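You operate a simulated robot arm through the tools that you are given. There is no shell and no other tool.

You are at the controls of a simulated robot arm. One attempt, no reset.

## Task
Push the blue buckle's tongue home, then swap it for the orange buckle.
Fine: the first goes on the wooden board, the second is clamped in the vice.

Only the result counts: the job must be done as asked and must still hold three seconds after the hand-in. Knocking over, shifting, dropping, spilling or breaking anything else fails it.

## Robot
A 7-joint arm with a three-finger gripper, fixed in place. Base frame: the origin is on the floor under the middle of its stand, x ahead of it, y to its left, z up. Units: cm, rad, N and s.
It reaches about 134.2 cm from its shoulder. Its first joint turns from -2.897 to 2.897 rad. Payload 2.69 kg.
The TCP is the grasp point between the finger pads, 3 cm short of the fingertips. In the tool frame z runs along the fingers and y along their closing line. The gripper opens to 12.8 cm; its body begins 11.7 cm behind the TCP.
Orientation is that of the tool frame in the base frame, as a unit quaternion [x, y, z, w]. With the fingers straight down and closing along the base's y, the tool's x points along the base's -x, its y along +y and its z along -z.

## Interface
- The arm moves only by the tool step_arm. Its argument "increments" is a list of rows, each an object of numbers (a shift or turn left out is 0, a gripper value left out holds the last): "jaw": the finger opening in cm, from 0 to 12.8; "tx", "ty", "tz": the shift along the tool's x, y, z in units of 200 mm (1.0 is 200 mm); "wx", "wy", "wz": the turn, a rotation vector about the tool's x, y, z in units of 60 degrees (1.0 is 60 degrees). In form: [{"jaw": .., "tx": .., "ty": .., "tz": .., "wx": .., "wy": .., "wz": ..}, ...]. A call has 1 to 20 rows; each row is the pose to reach, as a shift and turn from the pose commanded when the call began, along the tool's axes at that moment. A call with a number of a shift or a turn outside -1 to 1 is refused whole. A row lasts 0.2 s, in which the tool goes at most 5 cm and 0.15 rad; a call with a longer step from one row to the next is refused whole, and so is a gripper value outside its range. Where a pose cannot be reached the arm comes as near as it can. A force on the tool above 90 N (or 10 N above the force at the start of the call, whichever is more), or a blocked arm, ends the call early, and 0.2 s more pass. Each finger travels about 12.7 cm/s and halts on what it meets, pressing with about 21 N; the grip force reading is that of the motor and also rises with nothing between the fingers. The clock runs only during rows and for 0.2 s after the last one: add rows that repeat a pose to give the fingers time. It gives the time, the measured TCP pose, the force on the tool (base axes), the opening and the grip force at its end, in the units of the frame above (readings bear some noise), with the torque about the TCP (base axes, N m) and any sound that the robot's microphone picked up.
- Cameras (640 x 400 px; columns grow to the right, rows downward): "scene" is fixed at [4.8, 64.88, 166.19]; the picture's right is [-0.01, -1.00, 0.00], its down [-0.81, 0.01, -0.58] and it looks along [0.58, -0.01, -0.81] (base axes); focal length 326 px, centre (320, 200). "wrist" rides on the gripper at [5.8, 5.4, -13.1] in the tool frame; the picture's right is [-0.68, 0.74, 0.00], its down [-0.62, -0.57, -0.55] and it looks along [-0.40, -0.37, 0.84] (tool axes); focal length 234 px, centre (320, 200). There is no depth. A picture from a camera that has moved, and an enlarged one, comes with that camera's place and axes in the base frame and with its lens.
- snapshot(camera): a new picture of that camera. The clock stands still meanwhile.
- slide_trunk(by): moves the trunk up (or, below 0, down) by that many cm; the arm rides with it, the base frame stays. It gives what a move gives, with no picture.
- enlarge(camera, box): a new picture of the part [left, top, right, bottom] of that camera's present view, enlarged. The clock stands still meanwhile.
- finish_job(): hands the job in; it is judged then, once.

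Nothing tells you positions but the pictures and the camera data. Unless the task says otherwise, let go and move clear before handing in.

The tools are called after "Call:" as name(argument=value, ...) on one line, values as JSON. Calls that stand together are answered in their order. step_arm: Moves the arm, as the interface text tells. Its arguments: {"type":"object","properties":{"increments":{"type":"array","items":{"type":"object","properties":{"jaw":{"type":"number"},"tx":{"type":"number"},"ty":{"type":"number"},"tz":{"type":"number"},"wx":{"type":"number"},"wy":{"type":"number"},"wz":{"type":"number"}}}}},"required":["increments"]} The other tools are called the same way: slide_trunk (by) moves the trunk up or down; snapshot (camera) takes a picture; enlarge (camera, box) takes an enlarged picture of a part of a camera's view; finish_job () hands the job in.

At the start:

```text
t: 0.0
tcp_pos: [30.83, 52.28, 137.57]
tcp_rot: [-0.001, 1.0, 0.0, 0.0]
force: [0.7, 0.3, 0.3]
ft_torque: [-0.01, 0.01, 0.0]
grip_width: 12.81
grip_force: 0.1
trunk travel left (down, up): [-15.0, 20.0]
```

scene: 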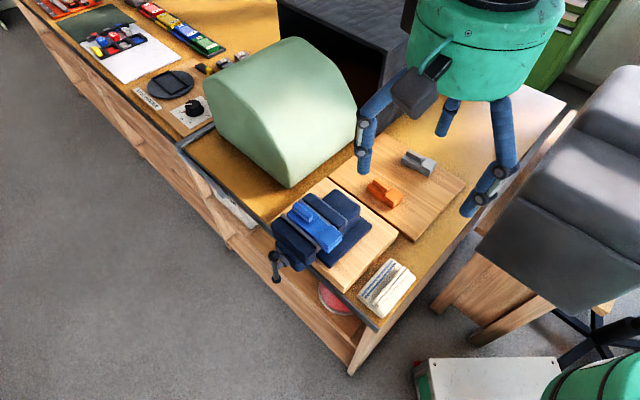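
wrist: 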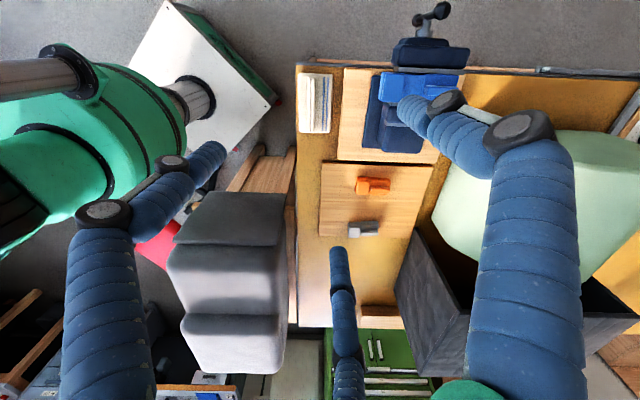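

I see a bench with a vice holding a blue buckle, an orange buckle on a wooden board, and a grey piece further back. I'll enlarge the views to understand the geometry.

Call:
enlarge(camera="scene", box=[240, 120, 480, 320])

Call:
enlarge(camera="scene", box=[260, 180, 380, 280])

Call:
enlarge(camera="wrist", box=[290, 0, 490, 260])

Call:
enlarge(camera="scene", box=[20, 0, 260, 150])

```text
2.00 times, centred on (360, 220) of scene
camera zoom: at [4.8, 64.88, 166.19], right [-0.01, -1.0, 0.0], down [-0.81, 0.01, -0.58], along [0.58, -0.01, -0.81], focal length 653 px, centre (240, 160)
```

zoom: 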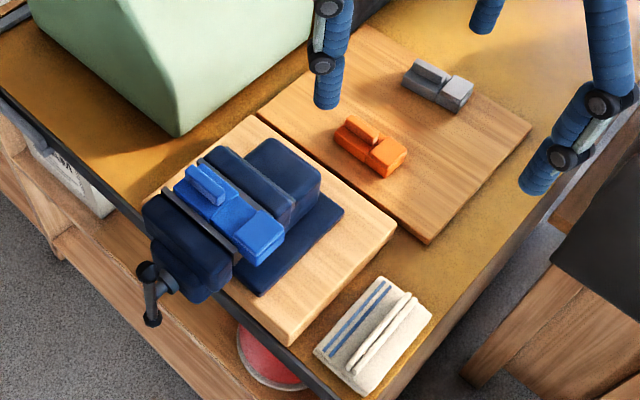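

```text
4.00 times, centred on (320, 230) of scene
camera zoom: at [4.8, 64.88, 166.19], right [-0.01, -1.0, 0.0], down [-0.81, 0.01, -0.58], along [0.58, -0.01, -0.81], focal length 1305 px, centre (320, 80)
```

zoom: 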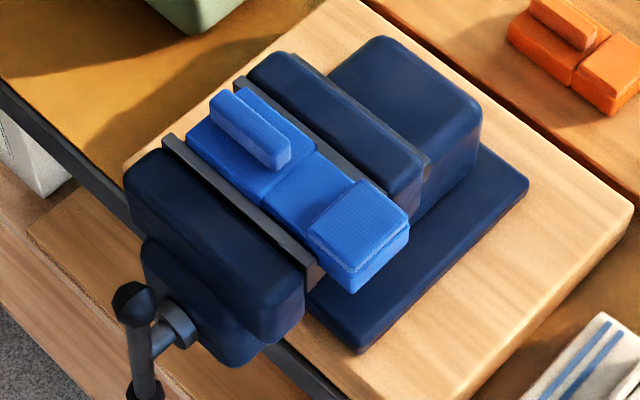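

```text
1.54 times, centred on (390, 130) of wrist
camera zoom: at [24.78, 57.55, 150.88], right [0.68, 0.74, 0.0], down [0.62, -0.57, 0.55], along [0.4, -0.37, -0.84], focal length 360 px, centre (212, 308)
```

zoom: 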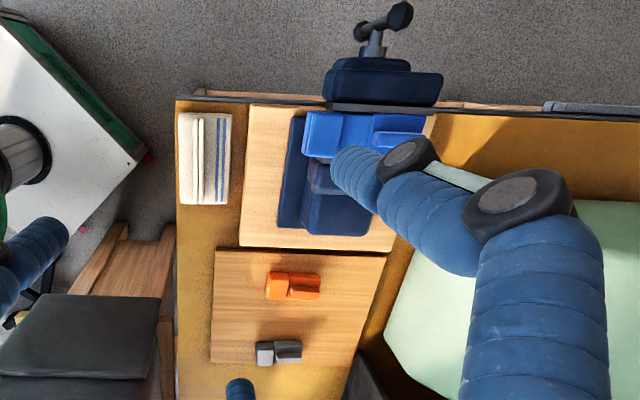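

```text
2.67 times, centred on (140, 75) of scene
camera zoom: at [4.8, 64.88, 166.19], right [-0.01, -1.0, 0.0], down [-0.81, 0.01, -0.58], along [0.58, -0.01, -0.81], focal length 870 px, centre (800, 533)
```

zoom: 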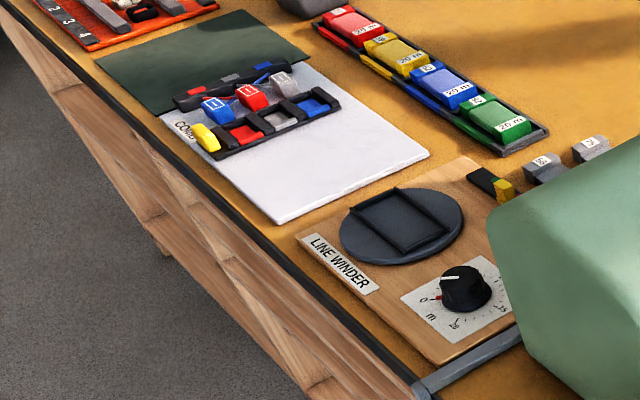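

I take the vice to be at about [45, 64, 100] and the orange buckle at about [57, 47, 95]. I'll close the fingers in free air to learn how they converge, then look again.

Call:
step_arm(increments=[{"jaw": 8}, {"jaw": 5}, {"jaw": 3}, {"jaw": 3}, {"jaw": 3}])

Call:
snapshot(camera="wrist")

Call:
snapshot(camera="scene")

```text
t: 1.2
tcp_pos: [30.83, 52.12, 137.51]
tcp_rot: [0.0, 1.0, 0.0, 0.0]
force: [0.4, -0.1, -0.4]
ft_torque: [-0.02, 0.06, 0.01]
grip_width: 2.99
grip_force: 0.0
trunk travel left (down, up): [-15.0, 20.0]
```

```text
taken
camera wrist: at [24.78, 57.55, 150.87], right [0.68, 0.74, 0.0], down [0.62, -0.57, 0.55], along [0.4, -0.37, -0.84], focal length 234 px, centre (320, 200)
```

wrist: 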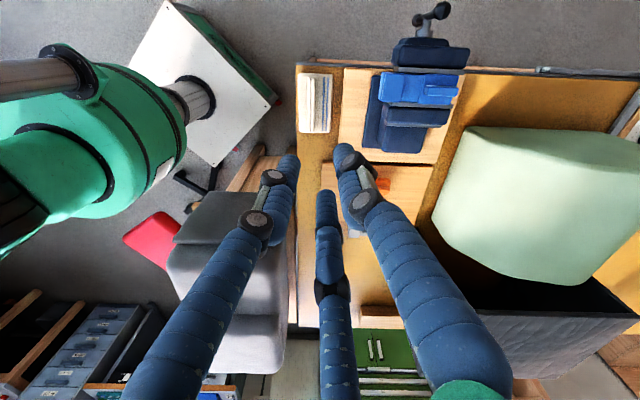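

```text
taken
```

scene: 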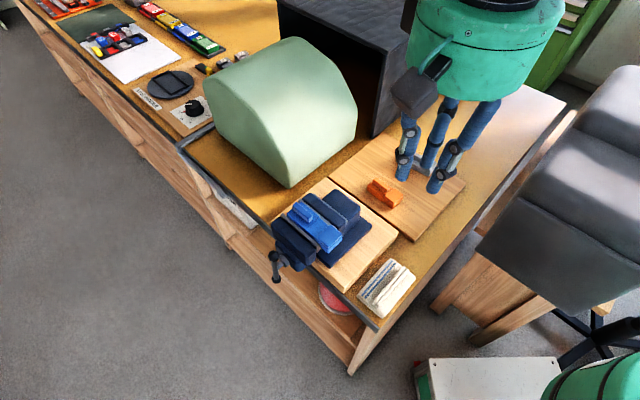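

The fingers close radially like a three-jaw chuck: the thumb is at tool +y and the other two are at 120°. I'll open them again and move over the vice for a closer look.

Call:
step_arm(increments=[{"jaw": 12.8, "tx": -0.01, "ty": 0.13, "tz": 0.1}, {"tx": -0.02, "ty": 0.27, "tz": 0.2}, {"tx": -0.04, "ty": 0.4, "tz": 0.3}, {"tx": -0.06, "ty": 0.54, "tz": 0.4}, {"tx": -0.08, "ty": 0.67, "tz": 0.5}, {"tx": -0.09, "ty": 0.81, "tz": 0.6}, {"tx": -0.11, "ty": 0.94, "tz": 0.7}, {"tx": -0.11, "ty": 0.94, "tz": 0.7}])

Call:
snapshot(camera="wrist")

Call:
snapshot(camera="scene")

```text
t: 3.0
tcp_pos: [32.96, 71.12, 123.53]
tcp_rot: [0.0, 1.0, 0.0, 0.0]
force: [0.6, 0.9, 0.1]
ft_torque: [-0.06, 0.02, -0.01]
grip_width: 12.77
grip_force: 0.1
trunk travel left (down, up): [-15.0, 20.0]
```

```text
taken
camera wrist: at [27.08, 76.43, 136.81], right [0.68, 0.74, 0.0], down [0.62, -0.57, 0.55], along [0.4, -0.37, -0.84], focal length 234 px, centre (320, 200)
```

wrist: 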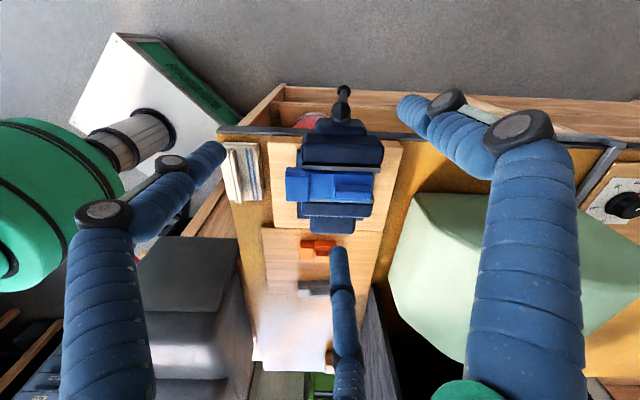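

```text
taken
```

scene: 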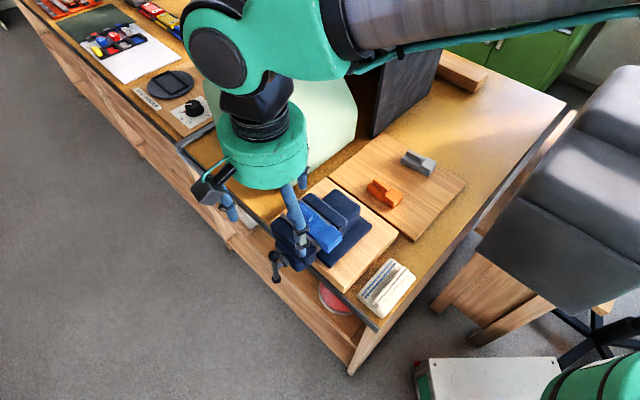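

Here is a closer view of the vice area; I'll enlarge it.

Call:
enlarge(camera="wrist", box=[250, 80, 410, 180])

Call:
enlarge(camera="wrist", box=[270, 130, 390, 240])

Call:
enlarge(camera="wrist", box=[250, 220, 370, 310])

```text
4.00 times, centred on (330, 130) of wrist
camera zoom: at [27.08, 76.43, 136.81], right [0.68, 0.74, 0.0], down [0.62, -0.57, 0.55], along [0.4, -0.37, -0.84], focal length 937 px, centre (280, 480)
```

zoom: 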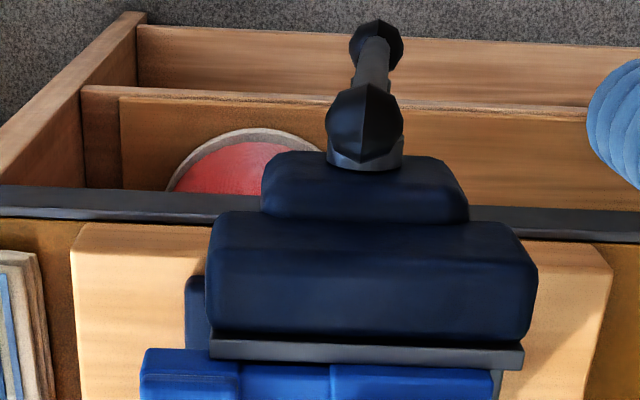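

```text
3.64 times, centred on (330, 185) of wrist
camera zoom: at [27.08, 76.43, 136.81], right [0.68, 0.74, 0.0], down [0.62, -0.57, 0.55], along [0.4, -0.37, -0.84], focal length 852 px, centre (284, 254)
```

zoom: 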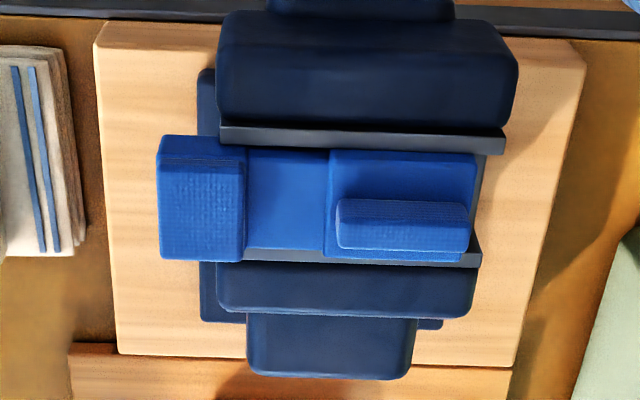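

```text
4.44 times, centred on (310, 265) of wrist
camera zoom: at [27.08, 76.43, 136.81], right [0.68, 0.74, 0.0], down [0.62, -0.57, 0.55], along [0.4, -0.37, -0.84], focal length 1041 px, centre (364, -89)
```

zoom: 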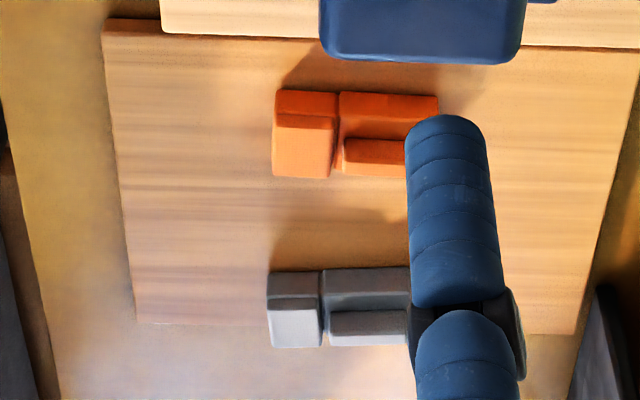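

The blue tongue head sits near [37.5, 62.5, 107.5], with about a 3 cm gap to the body, and the bench runs at about 45°. I'll go out in front of the bench and tilt the tool to see the vice's handle and the sides of the jaws.

Call:
step_arm(increments=[{"tx": 0.09, "ty": 0.115, "tz": 0.09, "wx": 0.058, "wy": -0.058}, {"tx": 0.18, "ty": 0.23, "tz": 0.19, "wx": 0.117, "wy": -0.117}, {"tx": 0.275, "ty": 0.345, "tz": 0.285, "wx": 0.176, "wy": -0.176}, {"tx": 0.366, "ty": 0.46, "tz": 0.38, "wx": 0.235, "wy": -0.235}, {"tx": 0.458, "ty": 0.58, "tz": 0.48, "wx": 0.294, "wy": -0.294}, {"tx": 0.55, "ty": 0.695, "tz": 0.575, "wx": 0.3535, "wy": -0.3535}, {"tx": 0.55, "ty": 0.695, "tz": 0.575, "wx": 0.3535, "wy": -0.3535}])

Call:
snapshot(camera="wrist")

Call:
snapshot(camera="scene")

```text
t: 4.8
tcp_pos: [25.66, 84.4, 114.41]
tcp_rot: [0.024, 0.968, -0.173, 0.181]
force: [0.7, 0.2, 0.5]
ft_torque: [0.05, 0.07, 0.0]
grip_width: 12.82
grip_force: 0.1
trunk travel left (down, up): [-15.0, 20.0]
stopped in row 7: the arm was blocked; the commanded pose is now the measured one
```

```text
taken
camera wrist: at [16.2, 93.74, 122.21], right [0.71, 0.7, 0.0], down [0.33, -0.33, 0.89], along [0.62, -0.63, -0.47], focal length 234 px, centre (320, 200)
```

wrist: 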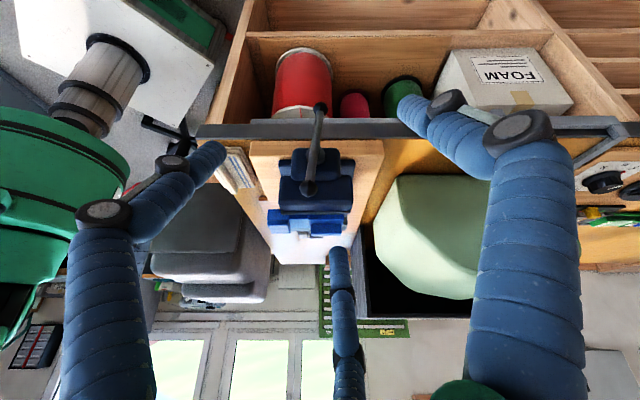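

```text
taken
```

scene: 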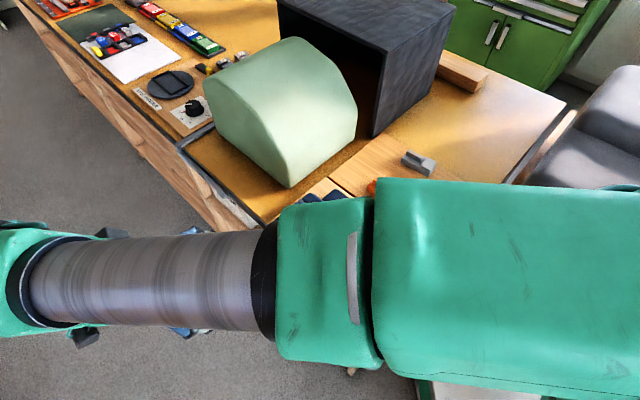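

The wrist view is upside-down (image top is nearer the floor) and the arm is near a limit here, so I'll enlarge the vice and handle from this pose.

Call:
enlarge(camera="wrist", box=[230, 90, 400, 270])

Call:
enlarge(camera="wrist", box=[260, 95, 360, 215])

Call:
enlarge(camera="wrist", box=[255, 200, 365, 270])

```text
2.22 times, centred on (315, 180) of wrist
camera zoom: at [16.2, 93.74, 122.21], right [0.71, 0.7, 0.0], down [0.33, -0.33, 0.89], along [0.62, -0.63, -0.47], focal length 520 px, centre (331, 244)
```

zoom: 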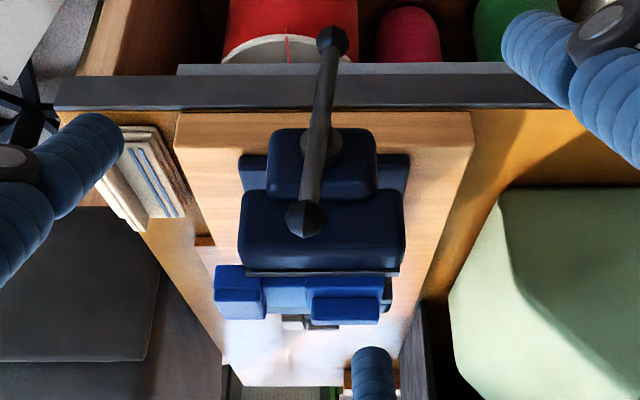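

```text
3.33 times, centred on (310, 155) of wrist
camera zoom: at [16.2, 93.74, 122.21], right [0.71, 0.7, 0.0], down [0.33, -0.33, 0.89], along [0.62, -0.63, -0.47], focal length 781 px, centre (353, 350)
```

zoom: 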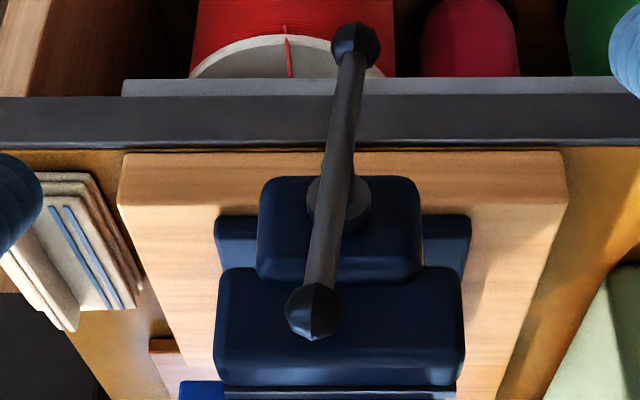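

```text
5.71 times, centred on (310, 235) of wrist
camera zoom: at [16.2, 93.74, 122.21], right [0.71, 0.7, 0.0], down [0.33, -0.33, 0.89], along [0.62, -0.63, -0.47], focal length 1338 px, centre (377, 0)
```

zoom: 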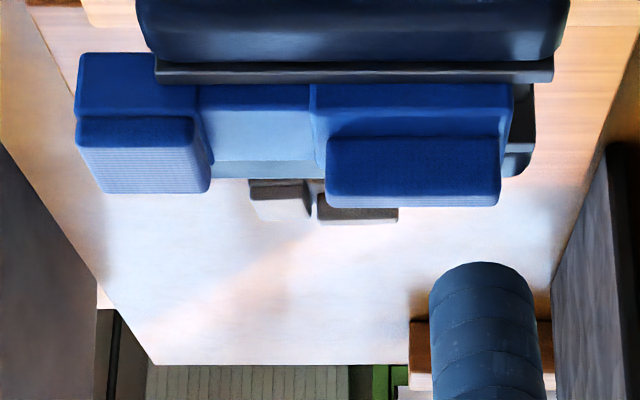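

The vice screw axis is about z≈99.5 with a nearly vertical T-handle (top knob z≈107, bottom z≈92) just in front of the bench edge. Next I'll return to vertical and go round to look at the vice from its robot-side end.

Call:
step_arm(increments=[{"tx": -0.035, "ty": -0.155, "tz": -0.008, "wx": -0.067, "wy": 0.07, "wz": -0.009}, {"tx": -0.07, "ty": -0.31, "tz": -0.016, "wx": -0.134, "wy": 0.14, "wz": -0.018}, {"tx": -0.105, "ty": -0.465, "tz": -0.024, "wx": -0.2, "wy": 0.209, "wz": -0.028}, {"tx": -0.14, "ty": -0.62, "tz": -0.032, "wx": -0.267, "wy": 0.279, "wz": -0.037}, {"tx": -0.175, "ty": -0.775, "tz": -0.04, "wx": -0.334, "wy": 0.349, "wz": -0.046}, {"tx": -0.175, "ty": -0.775, "tz": -0.04, "wx": -0.334, "wy": 0.349, "wz": -0.046}])

Call:
step_arm(increments=[{"tx": -0.01, "ty": -0.12, "tz": -0.07, "wz": -0.125}, {"tx": -0.02, "ty": -0.24, "tz": -0.14, "wz": -0.25}, {"tx": -0.03, "ty": -0.36, "tz": -0.21, "wz": -0.375}, {"tx": -0.04, "ty": -0.48, "tz": -0.28, "wz": -0.5}, {"tx": -0.05, "ty": -0.6, "tz": -0.35, "wz": -0.625}, {"tx": -0.065, "ty": -0.7, "tz": -0.4, "wz": -0.75}, {"tx": -0.065, "ty": -0.7, "tz": -0.4, "wz": -0.75}])

Call:
snapshot(camera="wrist")

```text
t: 6.2
tcp_pos: [26.57, 70.3, 121.46]
tcp_rot: [-0.002, 1.0, -0.001, 0.0]
force: [0.7, -0.2, 1.3]
ft_torque: [0.08, 0.05, 0.02]
grip_width: 12.78
grip_force: 0.1
trunk travel left (down, up): [-15.0, 20.0]
```

```text
t: 7.8
tcp_pos: [27.91, 56.28, 129.48]
tcp_rot: [-0.386, 0.923, -0.001, -0.001]
force: [0.0, -0.2, 0.3]
ft_torque: [0.04, -0.03, 0.04]
grip_width: 12.77
grip_force: 0.0
trunk travel left (down, up): [-15.0, 20.0]
```

```text
taken
camera wrist: at [19.84, 55.91, 142.74], right [-0.05, 1.0, 0.0], down [0.84, 0.04, 0.55], along [0.55, 0.02, -0.84], focal length 234 px, centre (320, 200)
```

wrist: 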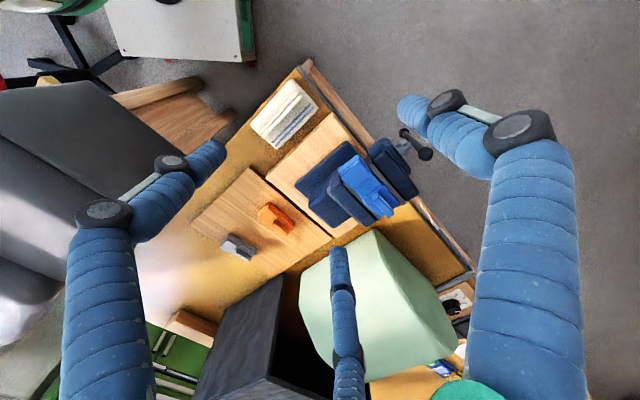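

The tool's y now lies across the bench. I'll turn another 45° and tilt to view the vice along its jaws.

Call:
step_arm(increments=[{"tx": 0.03, "ty": -0.016, "tz": 0.096, "wz": -0.125}, {"tx": 0.059, "ty": -0.033, "tz": 0.19, "wz": -0.25}, {"tx": 0.088, "ty": -0.05, "tz": 0.287, "wz": -0.375}, {"tx": 0.117, "ty": -0.066, "tz": 0.383, "wz": -0.5}, {"tx": 0.147, "ty": -0.083, "tz": 0.48, "wz": -0.625}, {"tx": 0.176, "ty": -0.099, "tz": 0.575, "wz": -0.75}, {"tx": 0.176, "ty": -0.099, "tz": 0.575, "wz": -0.75}])

Call:
step_arm(increments=[{"tz": 0.08, "wx": 0.08, "wy": -0.08}, {"tz": 0.15, "wx": 0.16, "wy": -0.16}, {"tz": 0.22, "wx": 0.24, "wy": -0.24}, {"tz": 0.3, "wx": 0.32, "wy": -0.32}, {"tz": 0.37, "wx": 0.4, "wy": -0.4}, {"tz": 0.42, "wx": 0.471, "wy": -0.471}, {"tz": 0.42, "wx": 0.471, "wy": -0.471}])

Call:
snapshot(camera="wrist")

Call:
snapshot(camera="scene")

```text
t: 9.4
tcp_pos: [26.79, 52.37, 117.95]
tcp_rot: [0.708, -0.706, 0.001, 0.001]
force: [-0.2, 0.0, 0.2]
ft_torque: [0.0, 0.02, 0.03]
grip_width: 12.78
grip_force: 0.0
trunk travel left (down, up): [-15.0, 20.0]
```

```text
t: 11.0
tcp_pos: [27.1, 52.62, 109.36]
tcp_rot: [0.666, -0.663, 0.0, -0.342]
force: [0.5, 0.6, -0.1]
ft_torque: [0.01, 0.0, -0.02]
grip_width: 12.76
grip_force: 0.1
trunk travel left (down, up): [-15.0, 20.0]
```

```text
taken
camera wrist: at [16.97, 41.91, 114.62], right [-0.73, 0.68, -0.03], down [0.18, 0.23, 0.96], along [0.66, 0.7, -0.29], focal length 234 px, centre (320, 200)
```

wrist: 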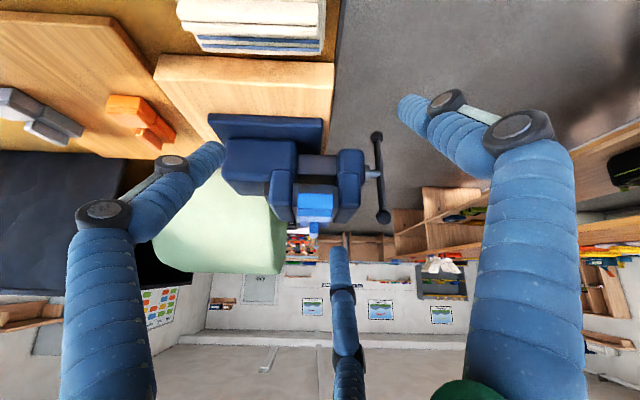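

```text
taken
```

scene: 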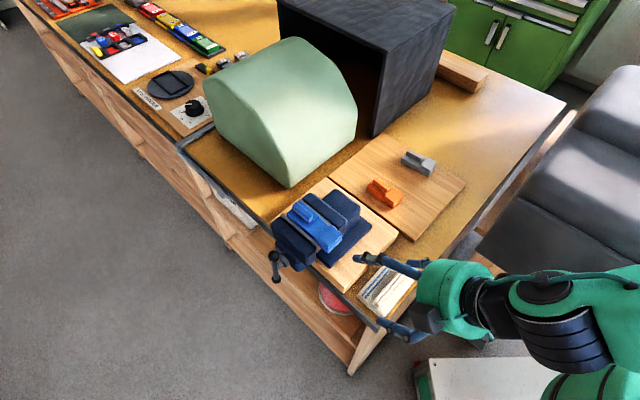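

Now I have a good end-on view of the vice and the blue tongue head. Enlarging it.

Call:
enlarge(camera="wrist", box=[200, 100, 400, 240])

Call:
enlarge(camera="wrist", box=[260, 130, 390, 240])

Call:
enlarge(camera="wrist", box=[80, 60, 200, 180])

```text
2.86 times, centred on (300, 170) of wrist
camera zoom: at [16.97, 41.91, 114.62], right [-0.73, 0.68, -0.03], down [0.18, 0.23, 0.96], along [0.66, 0.7, -0.29], focal length 669 px, centre (377, 286)
```

zoom: 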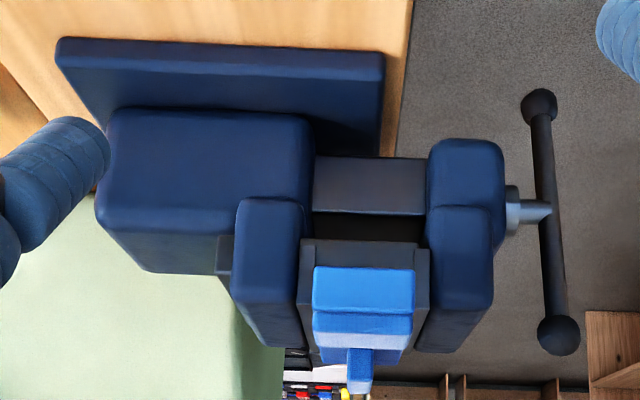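

```text
3.64 times, centred on (325, 185) of wrist
camera zoom: at [16.97, 41.91, 114.62], right [-0.73, 0.68, -0.03], down [0.18, 0.23, 0.96], along [0.66, 0.7, -0.29], focal length 852 px, centre (302, 254)
```

zoom: 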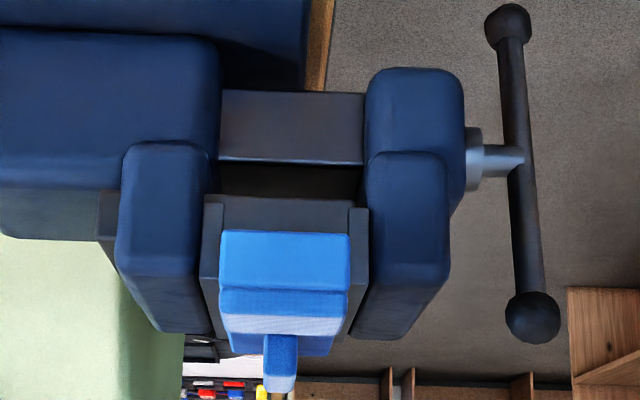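

```text
3.33 times, centred on (140, 120) of wrist
camera zoom: at [16.97, 41.91, 114.62], right [-0.73, 0.68, -0.03], down [0.18, 0.23, 0.96], along [0.66, 0.7, -0.29], focal length 781 px, centre (920, 467)
```

zoom: 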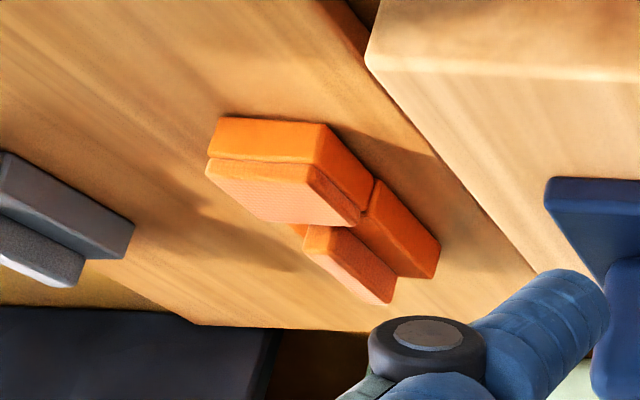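

End-on I can see the buckle resting on a steel ledge between the jaws. Head faces run about u=69.1–72.6 (u along the bench), z 105.4–108.2, with jaw tops at about 106.5. I'll straighten the tool, close the fist and yaw so the thumb leads towards the buckle.

Call:
step_arm(increments=[{"jaw": 6, "tx": -0.027, "ty": -0.027, "tz": -0.045, "wx": -0.079, "wy": 0.079}, {"jaw": 0, "tx": -0.053, "ty": -0.053, "tz": -0.09, "wx": -0.157, "wy": 0.157}, {"tx": -0.08, "ty": -0.08, "tz": -0.134, "wx": -0.236, "wy": 0.236}, {"tx": -0.106, "ty": -0.106, "tz": -0.179, "wx": -0.314, "wy": 0.314}, {"tx": -0.133, "ty": -0.133, "tz": -0.223, "wx": -0.393, "wy": 0.393}, {"tx": -0.159, "ty": -0.159, "tz": -0.268, "wx": -0.471, "wy": 0.471}, {"tx": -0.159, "ty": -0.159, "tz": -0.268, "wx": -0.471, "wy": 0.471}])

Call:
step_arm(increments=[{"wz": 0.13}, {"wz": 0.26}, {"wz": 0.39}, {"wz": 0.52}, {"wz": 0.65}, {"wz": 0.75}, {"wz": 0.75}])

Call:
step_arm(increments=[{"wz": 0.13}, {"wz": 0.26}, {"wz": 0.39}, {"wz": 0.52}, {"wz": 0.65}, {"wz": 0.75}, {"wz": 0.75}])

Call:
step_arm(increments=[{"wz": 0.13}, {"wz": 0.26}, {"wz": 0.39}, {"wz": 0.52}, {"wz": 0.65}, {"wz": 0.75}, {"wz": 0.75}])

Call:
snapshot(camera="wrist")

```text
t: 12.6
tcp_pos: [26.97, 52.43, 116.52]
tcp_rot: [0.708, -0.706, 0.001, 0.002]
force: [0.4, -0.1, -0.4]
ft_torque: [0.03, 0.03, -0.04]
grip_width: 0.21
grip_force: 20.7
trunk travel left (down, up): [-15.0, 20.0]
```

```text
t: 14.2
tcp_pos: [26.95, 52.24, 116.42]
tcp_rot: [-0.383, 0.924, -0.001, -0.001]
force: [-0.3, -0.2, -0.4]
ft_torque: [-0.02, -0.02, -0.01]
grip_width: 0.24
grip_force: 20.7
trunk travel left (down, up): [-15.0, 20.0]
```

```text
t: 15.8
tcp_pos: [26.93, 52.43, 116.65]
tcp_rot: [0.0, 1.0, -0.002, -0.001]
force: [-0.1, 0.7, 0.1]
ft_torque: [0.01, 0.01, -0.03]
grip_width: 0.24
grip_force: 20.9
trunk travel left (down, up): [-15.0, 20.0]
```

```text
t: 17.4
tcp_pos: [26.86, 52.43, 116.48]
tcp_rot: [0.383, 0.924, -0.001, 0.001]
force: [0.4, 0.7, 0.7]
ft_torque: [-0.01, 0.05, 0.0]
grip_width: 0.23
grip_force: 21.3
trunk travel left (down, up): [-15.0, 20.0]
```

```text
taken
camera wrist: at [26.41, 60.29, 129.82], right [1.0, 0.04, 0.0], down [0.04, -0.83, 0.55], along [0.02, -0.55, -0.83], focal length 234 px, centre (320, 200)
```

wrist: 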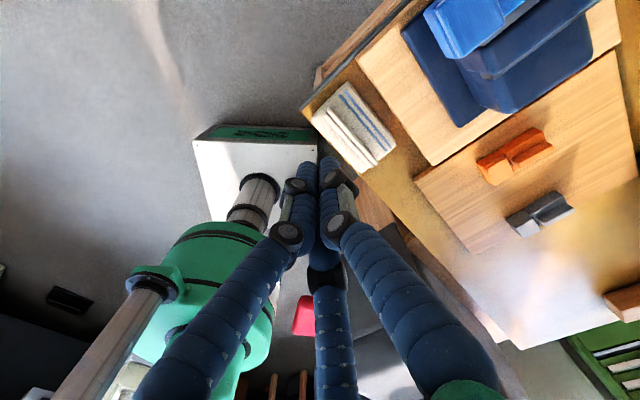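

The thumb now points along +u. I'll lower the fist to beside the tongue head, short of touching, and check visually.

Call:
step_arm(increments=[{"tx": -0.003, "ty": 0.145, "tz": 0.12}, {"tx": -0.006, "ty": 0.29, "tz": 0.24}, {"tx": -0.01, "ty": 0.435, "tz": 0.364}, {"tx": -0.01, "ty": 0.435, "tz": 0.364}])

Call:
snapshot(camera="wrist")

Call:
enlarge(camera="scene", box=[260, 180, 380, 280])

Call:
enlarge(camera="wrist", box=[270, 90, 390, 210])

```text
t: 18.4
tcp_pos: [33.04, 58.15, 109.26]
tcp_rot: [0.381, 0.924, -0.001, 0.001]
force: [0.0, -0.1, -0.7]
ft_torque: [-0.07, 0.05, -0.03]
grip_width: 0.24
grip_force: 20.8
trunk travel left (down, up): [-15.0, 20.0]
```

```text
taken
camera wrist: at [32.62, 66.08, 122.46], right [1.0, 0.05, 0.0], down [0.04, -0.83, 0.55], along [0.02, -0.55, -0.83], focal length 234 px, centre (320, 200)
```

wrist: 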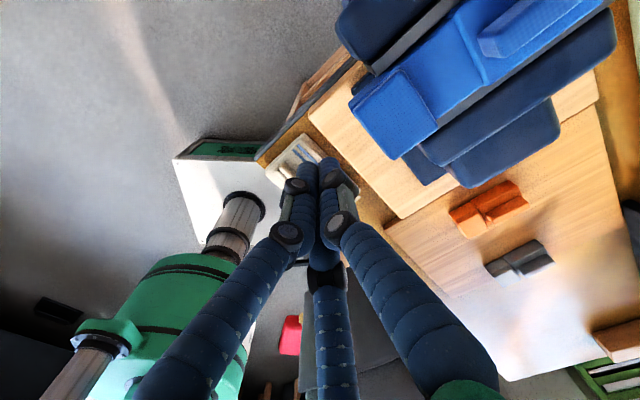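

```text
4.00 times, centred on (320, 230) of scene
camera zoom: at [4.8, 64.88, 166.19], right [-0.01, -1.0, 0.0], down [-0.81, 0.01, -0.58], along [0.58, -0.01, -0.81], focal length 1305 px, centre (320, 80)
```

zoom: 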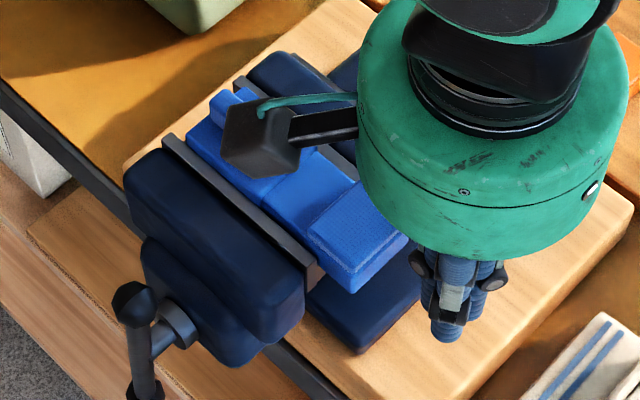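

```text
3.33 times, centred on (330, 150) of wrist
camera zoom: at [32.62, 66.08, 122.46], right [1.0, 0.05, 0.0], down [0.04, -0.83, 0.55], along [0.02, -0.55, -0.83], focal length 781 px, centre (287, 367)
```

zoom: 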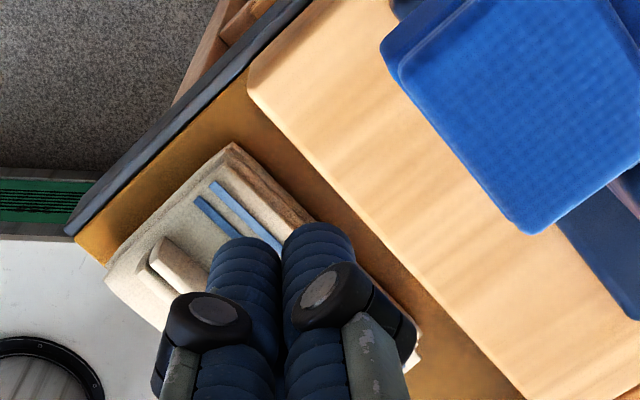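

The fist is lined up with the head, about 2.3 cm short. I'll push along +u in small steps and watch force and sound.

Call:
step_arm(increments=[{"ty": 0.025}, {"ty": 0.05}, {"ty": 0.075}, {"ty": 0.1}, {"ty": 0.115}, {"ty": 0.13}, {"ty": 0.145}, {"ty": 0.16}, {"ty": 0.175}])

Call:
enlarge(camera="scene", box=[260, 180, 380, 280])

Call:
snapshot(camera="wrist")

```text
t: 20.4
tcp_pos: [35.67, 60.88, 109.27]
tcp_rot: [0.381, 0.925, 0.0, 0.001]
force: [-0.9, -1.9, -1.3]
ft_torque: [-0.08, 0.04, 0.01]
grip_width: 0.21
grip_force: 21.0
trunk travel left (down, up): [-15.0, 20.0]
```

```text
4.00 times, centred on (320, 230) of scene
camera zoom: at [4.8, 64.88, 166.19], right [-0.01, -1.0, 0.0], down [-0.81, 0.01, -0.58], along [0.58, -0.01, -0.81], focal length 1305 px, centre (320, 80)
```

zoom: 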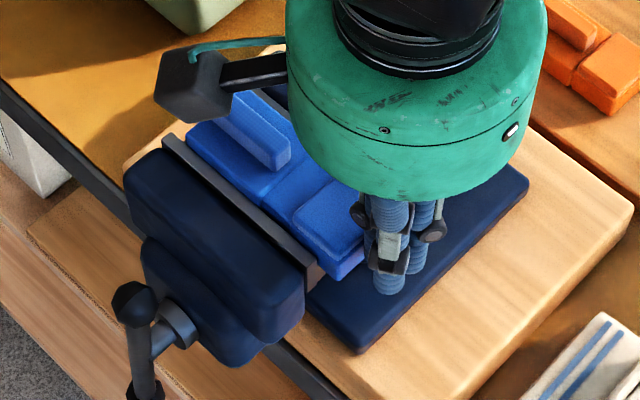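

```text
taken
camera wrist: at [35.21, 68.79, 122.56], right [1.0, 0.05, 0.0], down [0.04, -0.83, 0.55], along [0.03, -0.55, -0.84], focal length 234 px, centre (320, 200)
```

wrist: 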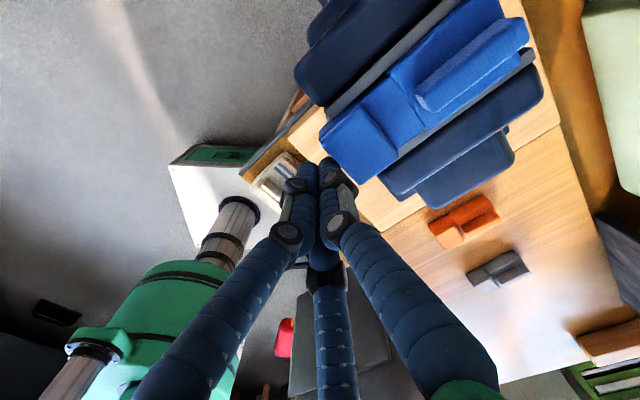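

The head has started sliding (about 1 cm so far, about 2 N). I'll continue the push.

Call:
step_arm(increments=[{"ty": 0.015}, {"ty": 0.03}, {"ty": 0.045}, {"ty": 0.06}, {"ty": 0.07}, {"ty": 0.08}, {"ty": 0.09}])

Call:
enlarge(camera="wrist", box=[290, 40, 490, 200])

```text
t: 22.0
tcp_pos: [36.97, 62.06, 109.26]
tcp_rot: [0.381, 0.925, -0.001, 0.0]
force: [-1.2, 0.4, -0.3]
ft_torque: [0.01, 0.02, -0.01]
grip_width: 0.24
grip_force: 21.2
trunk travel left (down, up): [-15.0, 20.0]
```

```text
2.50 times, centred on (390, 120) of wrist
camera zoom: at [36.52, 70.05, 122.54], right [1.0, 0.05, 0.0], down [0.04, -0.83, 0.55], along [0.03, -0.55, -0.84], focal length 585 px, centre (145, 400)
```

zoom: 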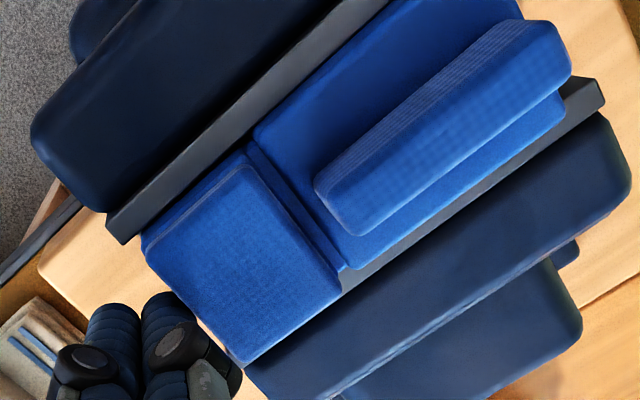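

The remaining gap is about half a centimetre. I'll push the last stretch in fine steps.

Call:
step_arm(increments=[{"ty": 0.008}, {"ty": 0.016}, {"ty": 0.024}, {"ty": 0.032}, {"ty": 0.04}, {"ty": 0.048}])

Call:
enlarge(camera="wrist", box=[290, 40, 490, 200])

```text
t: 23.4
tcp_pos: [37.35, 62.54, 109.23]
tcp_rot: [0.381, 0.924, -0.002, 0.001]
force: [-30.3, -24.9, 6.1]
ft_torque: [-0.39, 0.55, 0.06]
grip_width: 0.21
grip_force: 21.2
trunk travel left (down, up): [-15.0, 20.0]
```

```text
2.50 times, centred on (390, 120) of wrist
camera zoom: at [36.88, 70.49, 122.45], right [1.0, 0.05, 0.0], down [0.04, -0.83, 0.55], along [0.02, -0.55, -0.83], focal length 585 px, centre (145, 400)
```

zoom: 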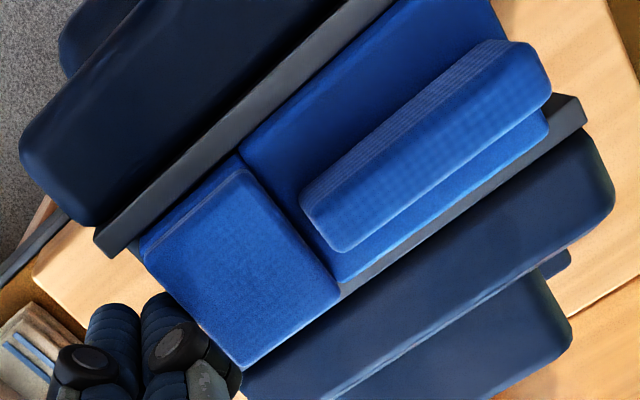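

The head is nearly flush and the force has risen to about 39 N, but there has been no click yet. I'll push a little harder, carefully.

Call:
step_arm(increments=[{"ty": 0.006}, {"ty": 0.012}, {"ty": 0.018}, {"ty": 0.024}])

Call:
enlarge(camera="wrist", box=[290, 40, 490, 200])

```text
t: 24.4
tcp_pos: [38.08, 63.33, 109.42]
tcp_rot: [0.381, 0.924, 0.002, 0.001]
force: [-8.2, -5.5, 0.4]
ft_torque: [-0.07, 0.16, 0.0]
grip_width: 0.21
grip_force: 20.9
trunk travel left (down, up): [-15.0, 20.0]
```

```text
2.50 times, centred on (390, 120) of wrist
camera zoom: at [37.55, 71.12, 122.73], right [1.0, 0.05, 0.0], down [0.04, -0.84, 0.55], along [0.03, -0.54, -0.84], focal length 585 px, centre (145, 400)
```

zoom: 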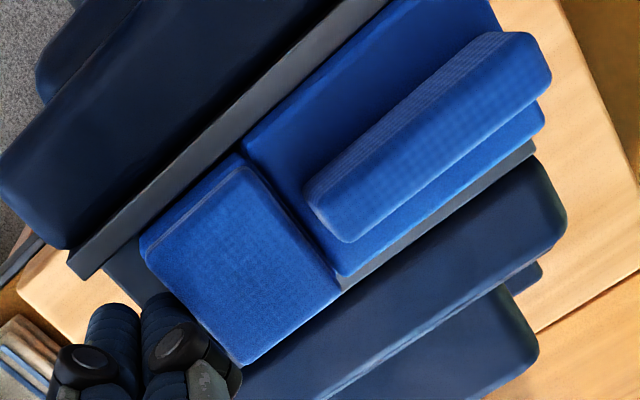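

The whole buckle slid about 1 cm in the vice with no click, so I'll stop pushing. I'll back off and look closely at the joint between head and body.

Call:
step_arm(increments=[{"ty": -0.05}, {"ty": -0.15}, {"ty": -0.25, "tz": -0.1}, {"ty": -0.3, "tz": -0.3}, {"ty": -0.3, "tz": -0.3}])

Call:
snapshot(camera="wrist")

Call:
enlarge(camera="wrist", box=[330, 0, 490, 120])

Call:
enlarge(camera="scene", box=[290, 190, 350, 240])

Call:
enlarge(camera="scene", box=[350, 165, 410, 215])

```text
t: 25.6
tcp_pos: [33.89, 58.99, 115.4]
tcp_rot: [0.381, 0.924, -0.001, 0.001]
force: [-0.4, -1.0, 0.4]
ft_torque: [0.04, -0.07, 0.01]
grip_width: 0.24
grip_force: 20.8
trunk travel left (down, up): [-15.0, 20.0]
```

```text
taken
camera wrist: at [33.28, 66.88, 128.75], right [1.0, 0.05, 0.0], down [0.04, -0.83, 0.55], along [0.03, -0.55, -0.84], focal length 234 px, centre (320, 200)
```

wrist: 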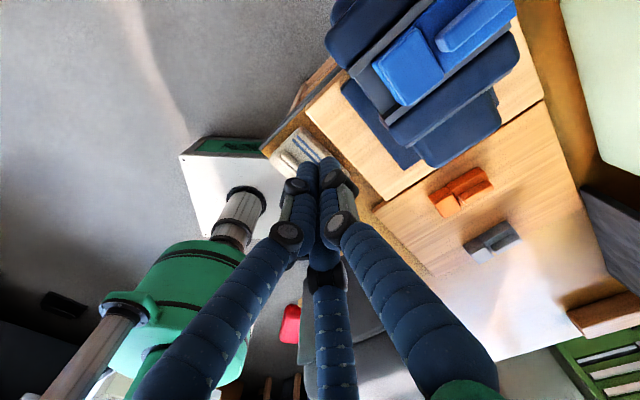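

```text
3.33 times, centred on (410, 60) of wrist
camera zoom: at [33.28, 66.88, 128.75], right [1.0, 0.05, 0.0], down [0.04, -0.83, 0.55], along [0.03, -0.55, -0.84], focal length 781 px, centre (20, 667)
```

zoom: 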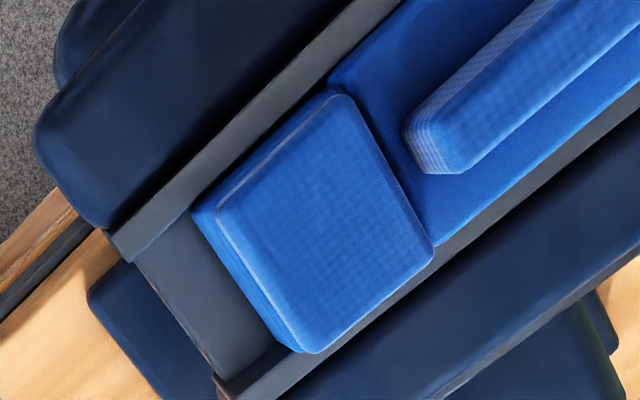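

```text
8.00 times, centred on (320, 215) of scene
camera zoom: at [4.8, 64.88, 166.19], right [-0.01, -1.0, 0.0], down [-0.81, 0.01, -0.58], along [0.58, -0.01, -0.81], focal length 2610 px, centre (320, 80)
```

zoom: 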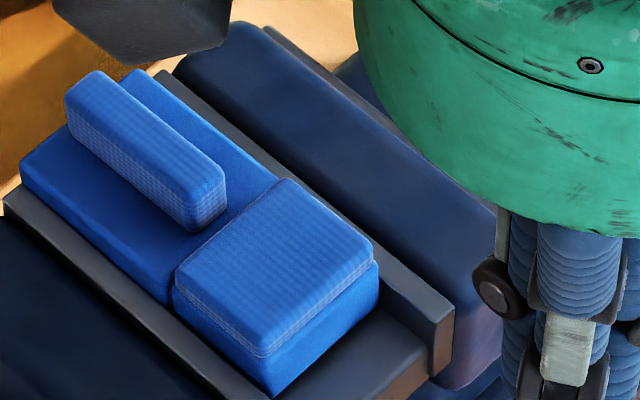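

```text
8.00 times, centred on (380, 190) of scene
camera zoom: at [4.8, 64.88, 166.19], right [-0.01, -1.0, 0.0], down [-0.81, 0.01, -0.58], along [0.58, -0.01, -0.81], focal length 2610 px, centre (-160, 280)
```

zoom: 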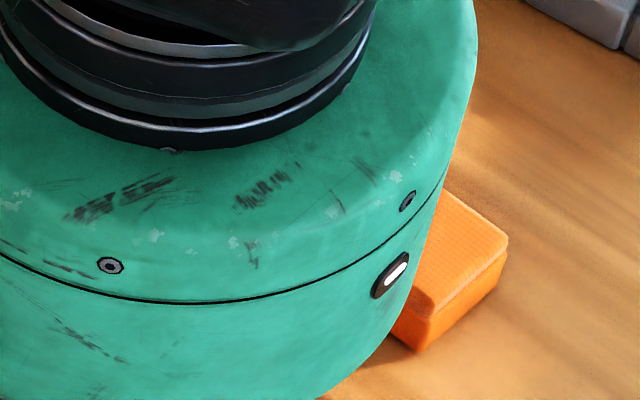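

From above the head now looks flush with the body, and the fist has backed off without it springing out. I'll view the joint from the front side to compare it with the orange buckle's seam.

Call:
step_arm(increments=[{"tz": -0.05, "wz": -0.125}, {"tz": -0.1, "wz": -0.25}, {"tz": -0.15, "wz": -0.375}, {"tz": -0.2, "wz": -0.5}, {"tz": -0.25, "wz": -0.625}, {"tz": -0.3, "wz": -0.75}, {"tz": -0.3, "wz": -0.75}])

Call:
step_arm(increments=[{"tx": 0.02, "ty": 0.15}, {"tx": 0.04, "ty": 0.3}, {"tx": 0.06, "ty": 0.45}, {"tx": 0.08, "ty": 0.6, "tz": 0.05}, {"tx": 0.08, "ty": 0.7, "tz": 0.1}, {"tx": 0.08, "ty": 0.7, "tz": 0.1}])

Call:
snapshot(camera="wrist")

```text
t: 27.2
tcp_pos: [33.83, 58.89, 121.2]
tcp_rot: [-0.003, 1.0, -0.001, 0.0]
force: [0.4, -0.3, 0.2]
ft_torque: [-0.01, 0.0, -0.02]
grip_width: 0.23
grip_force: 21.0
trunk travel left (down, up): [-15.0, 20.0]
```

```text
t: 28.6
tcp_pos: [32.17, 72.97, 119.23]
tcp_rot: [-0.001, 1.0, 0.0, 0.0]
force: [0.8, 0.8, -0.8]
ft_torque: [-0.03, -0.01, -0.01]
grip_width: 0.23
grip_force: 21.0
trunk travel left (down, up): [-15.0, 20.0]
```

```text
taken
camera wrist: at [26.19, 78.23, 132.49], right [0.67, 0.74, 0.0], down [0.62, -0.56, 0.55], along [0.41, -0.37, -0.84], focal length 234 px, centre (320, 200)
```

wrist: 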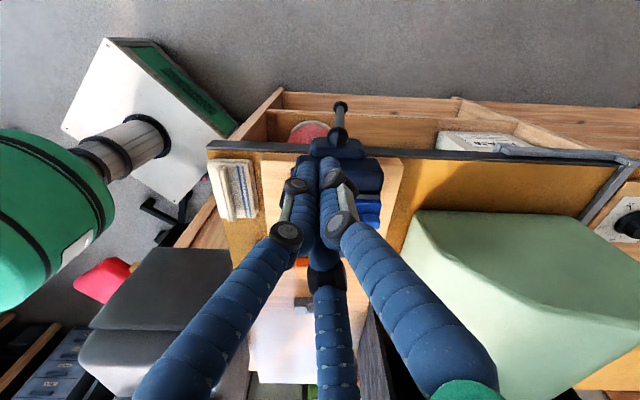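

The fist blocks the view; I'll open the fingers.

Call:
step_arm(increments=[{"jaw": 6}, {"jaw": 12.8}, {"jaw": 12.8}, {"jaw": 12.8}])

Call:
enlarge(camera="wrist", box=[290, 145, 400, 240])

Call:
enlarge(camera="wrist", box=[270, 230, 370, 310])

Call:
enlarge(camera="wrist", box=[270, 90, 400, 200])

```text
t: 29.6
tcp_pos: [32.21, 72.83, 119.25]
tcp_rot: [-0.002, 1.0, -0.001, 0.0]
force: [-0.3, -0.2, 1.2]
ft_torque: [0.0, 0.01, 0.0]
grip_width: 12.79
grip_force: 0.0
trunk travel left (down, up): [-15.0, 20.0]
```

```text
4.21 times, centred on (345, 192) of wrist
camera zoom: at [26.19, 78.18, 132.5], right [0.67, 0.74, 0.0], down [0.62, -0.56, 0.55], along [0.41, -0.37, -0.84], focal length 986 px, centre (215, 232)
```

zoom: 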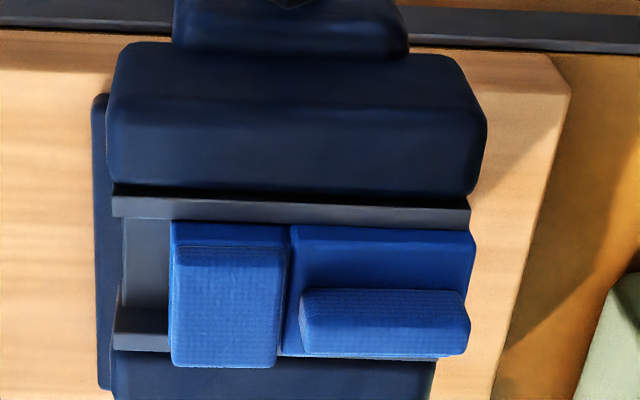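

```text
5.00 times, centred on (320, 270) of wrist
camera zoom: at [26.19, 78.18, 132.5], right [0.67, 0.74, 0.0], down [0.62, -0.56, 0.55], along [0.41, -0.37, -0.84], focal length 1171 px, centre (320, -150)
```

zoom: 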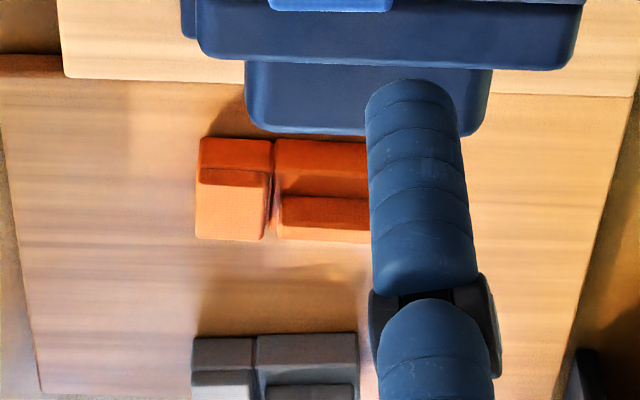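

```text
3.64 times, centred on (335, 145) of wrist
camera zoom: at [26.19, 78.18, 132.5], right [0.67, 0.74, 0.0], down [0.62, -0.56, 0.55], along [0.41, -0.37, -0.84], focal length 852 px, centre (266, 400)
```

zoom: 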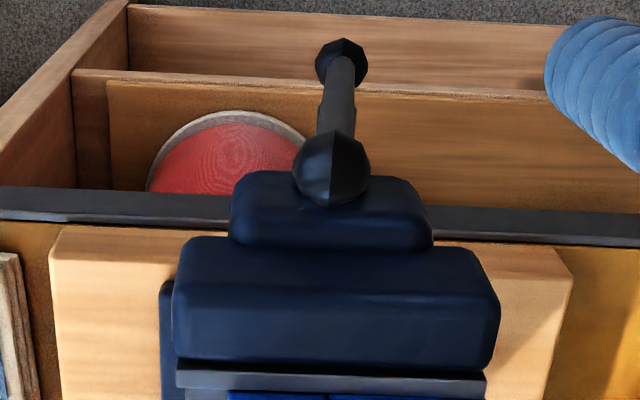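

The blue joint now shows the same thin seam as the orange one, so the tongue is home. Next is loosening the vice: I'll close the fist, yaw 45° and come beside the handle's upper arm (axis about u=77, z=99; handle plane v≈-28.4).

Call:
step_arm(increments=[{"jaw": 6, "wz": -0.125}, {"jaw": 0, "wz": -0.25}, {"wz": -0.375}, {"tx": 0.03, "ty": -0.025, "tz": 0.1, "wz": -0.5}, {"tx": 0.06, "ty": -0.05, "tz": 0.2, "wz": -0.625}, {"tx": 0.088, "ty": -0.0735, "tz": 0.35, "wz": -0.75}, {"tx": 0.088, "ty": -0.0735, "tz": 0.35, "wz": -0.75}])

Call:
snapshot(camera="wrist")

Call:
snapshot(camera="scene")

```text
t: 31.2
tcp_pos: [30.31, 71.19, 112.21]
tcp_rot: [-0.385, 0.923, -0.001, 0.0]
force: [-0.2, -0.1, -0.1]
ft_torque: [-0.03, 0.01, -0.01]
grip_width: 0.21
grip_force: 21.4
trunk travel left (down, up): [-15.0, 20.0]
```

```text
taken
camera wrist: at [22.26, 70.87, 125.41], right [-0.05, 1.0, 0.0], down [0.84, 0.04, 0.55], along [0.55, 0.02, -0.84], focal length 234 px, centre (320, 200)
```

wrist: 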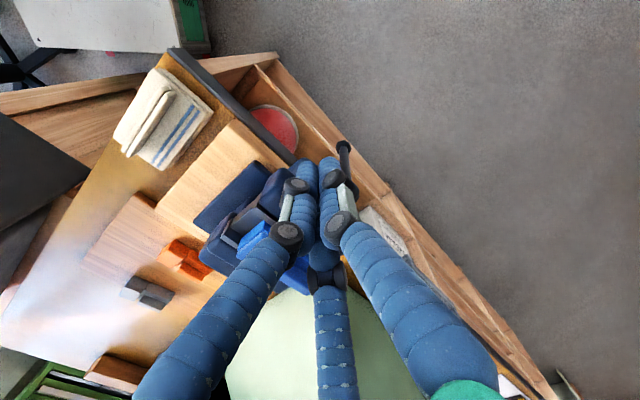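

```text
taken
```

scene: 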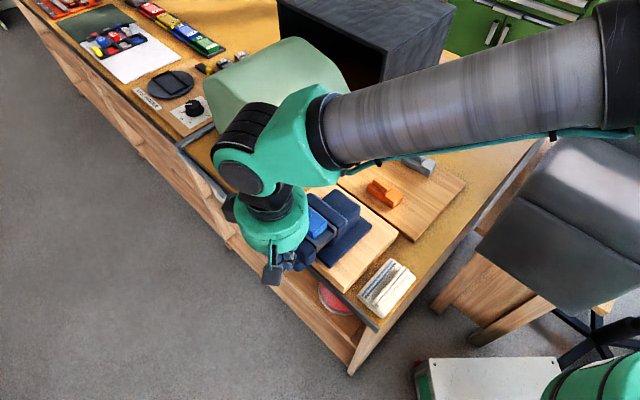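

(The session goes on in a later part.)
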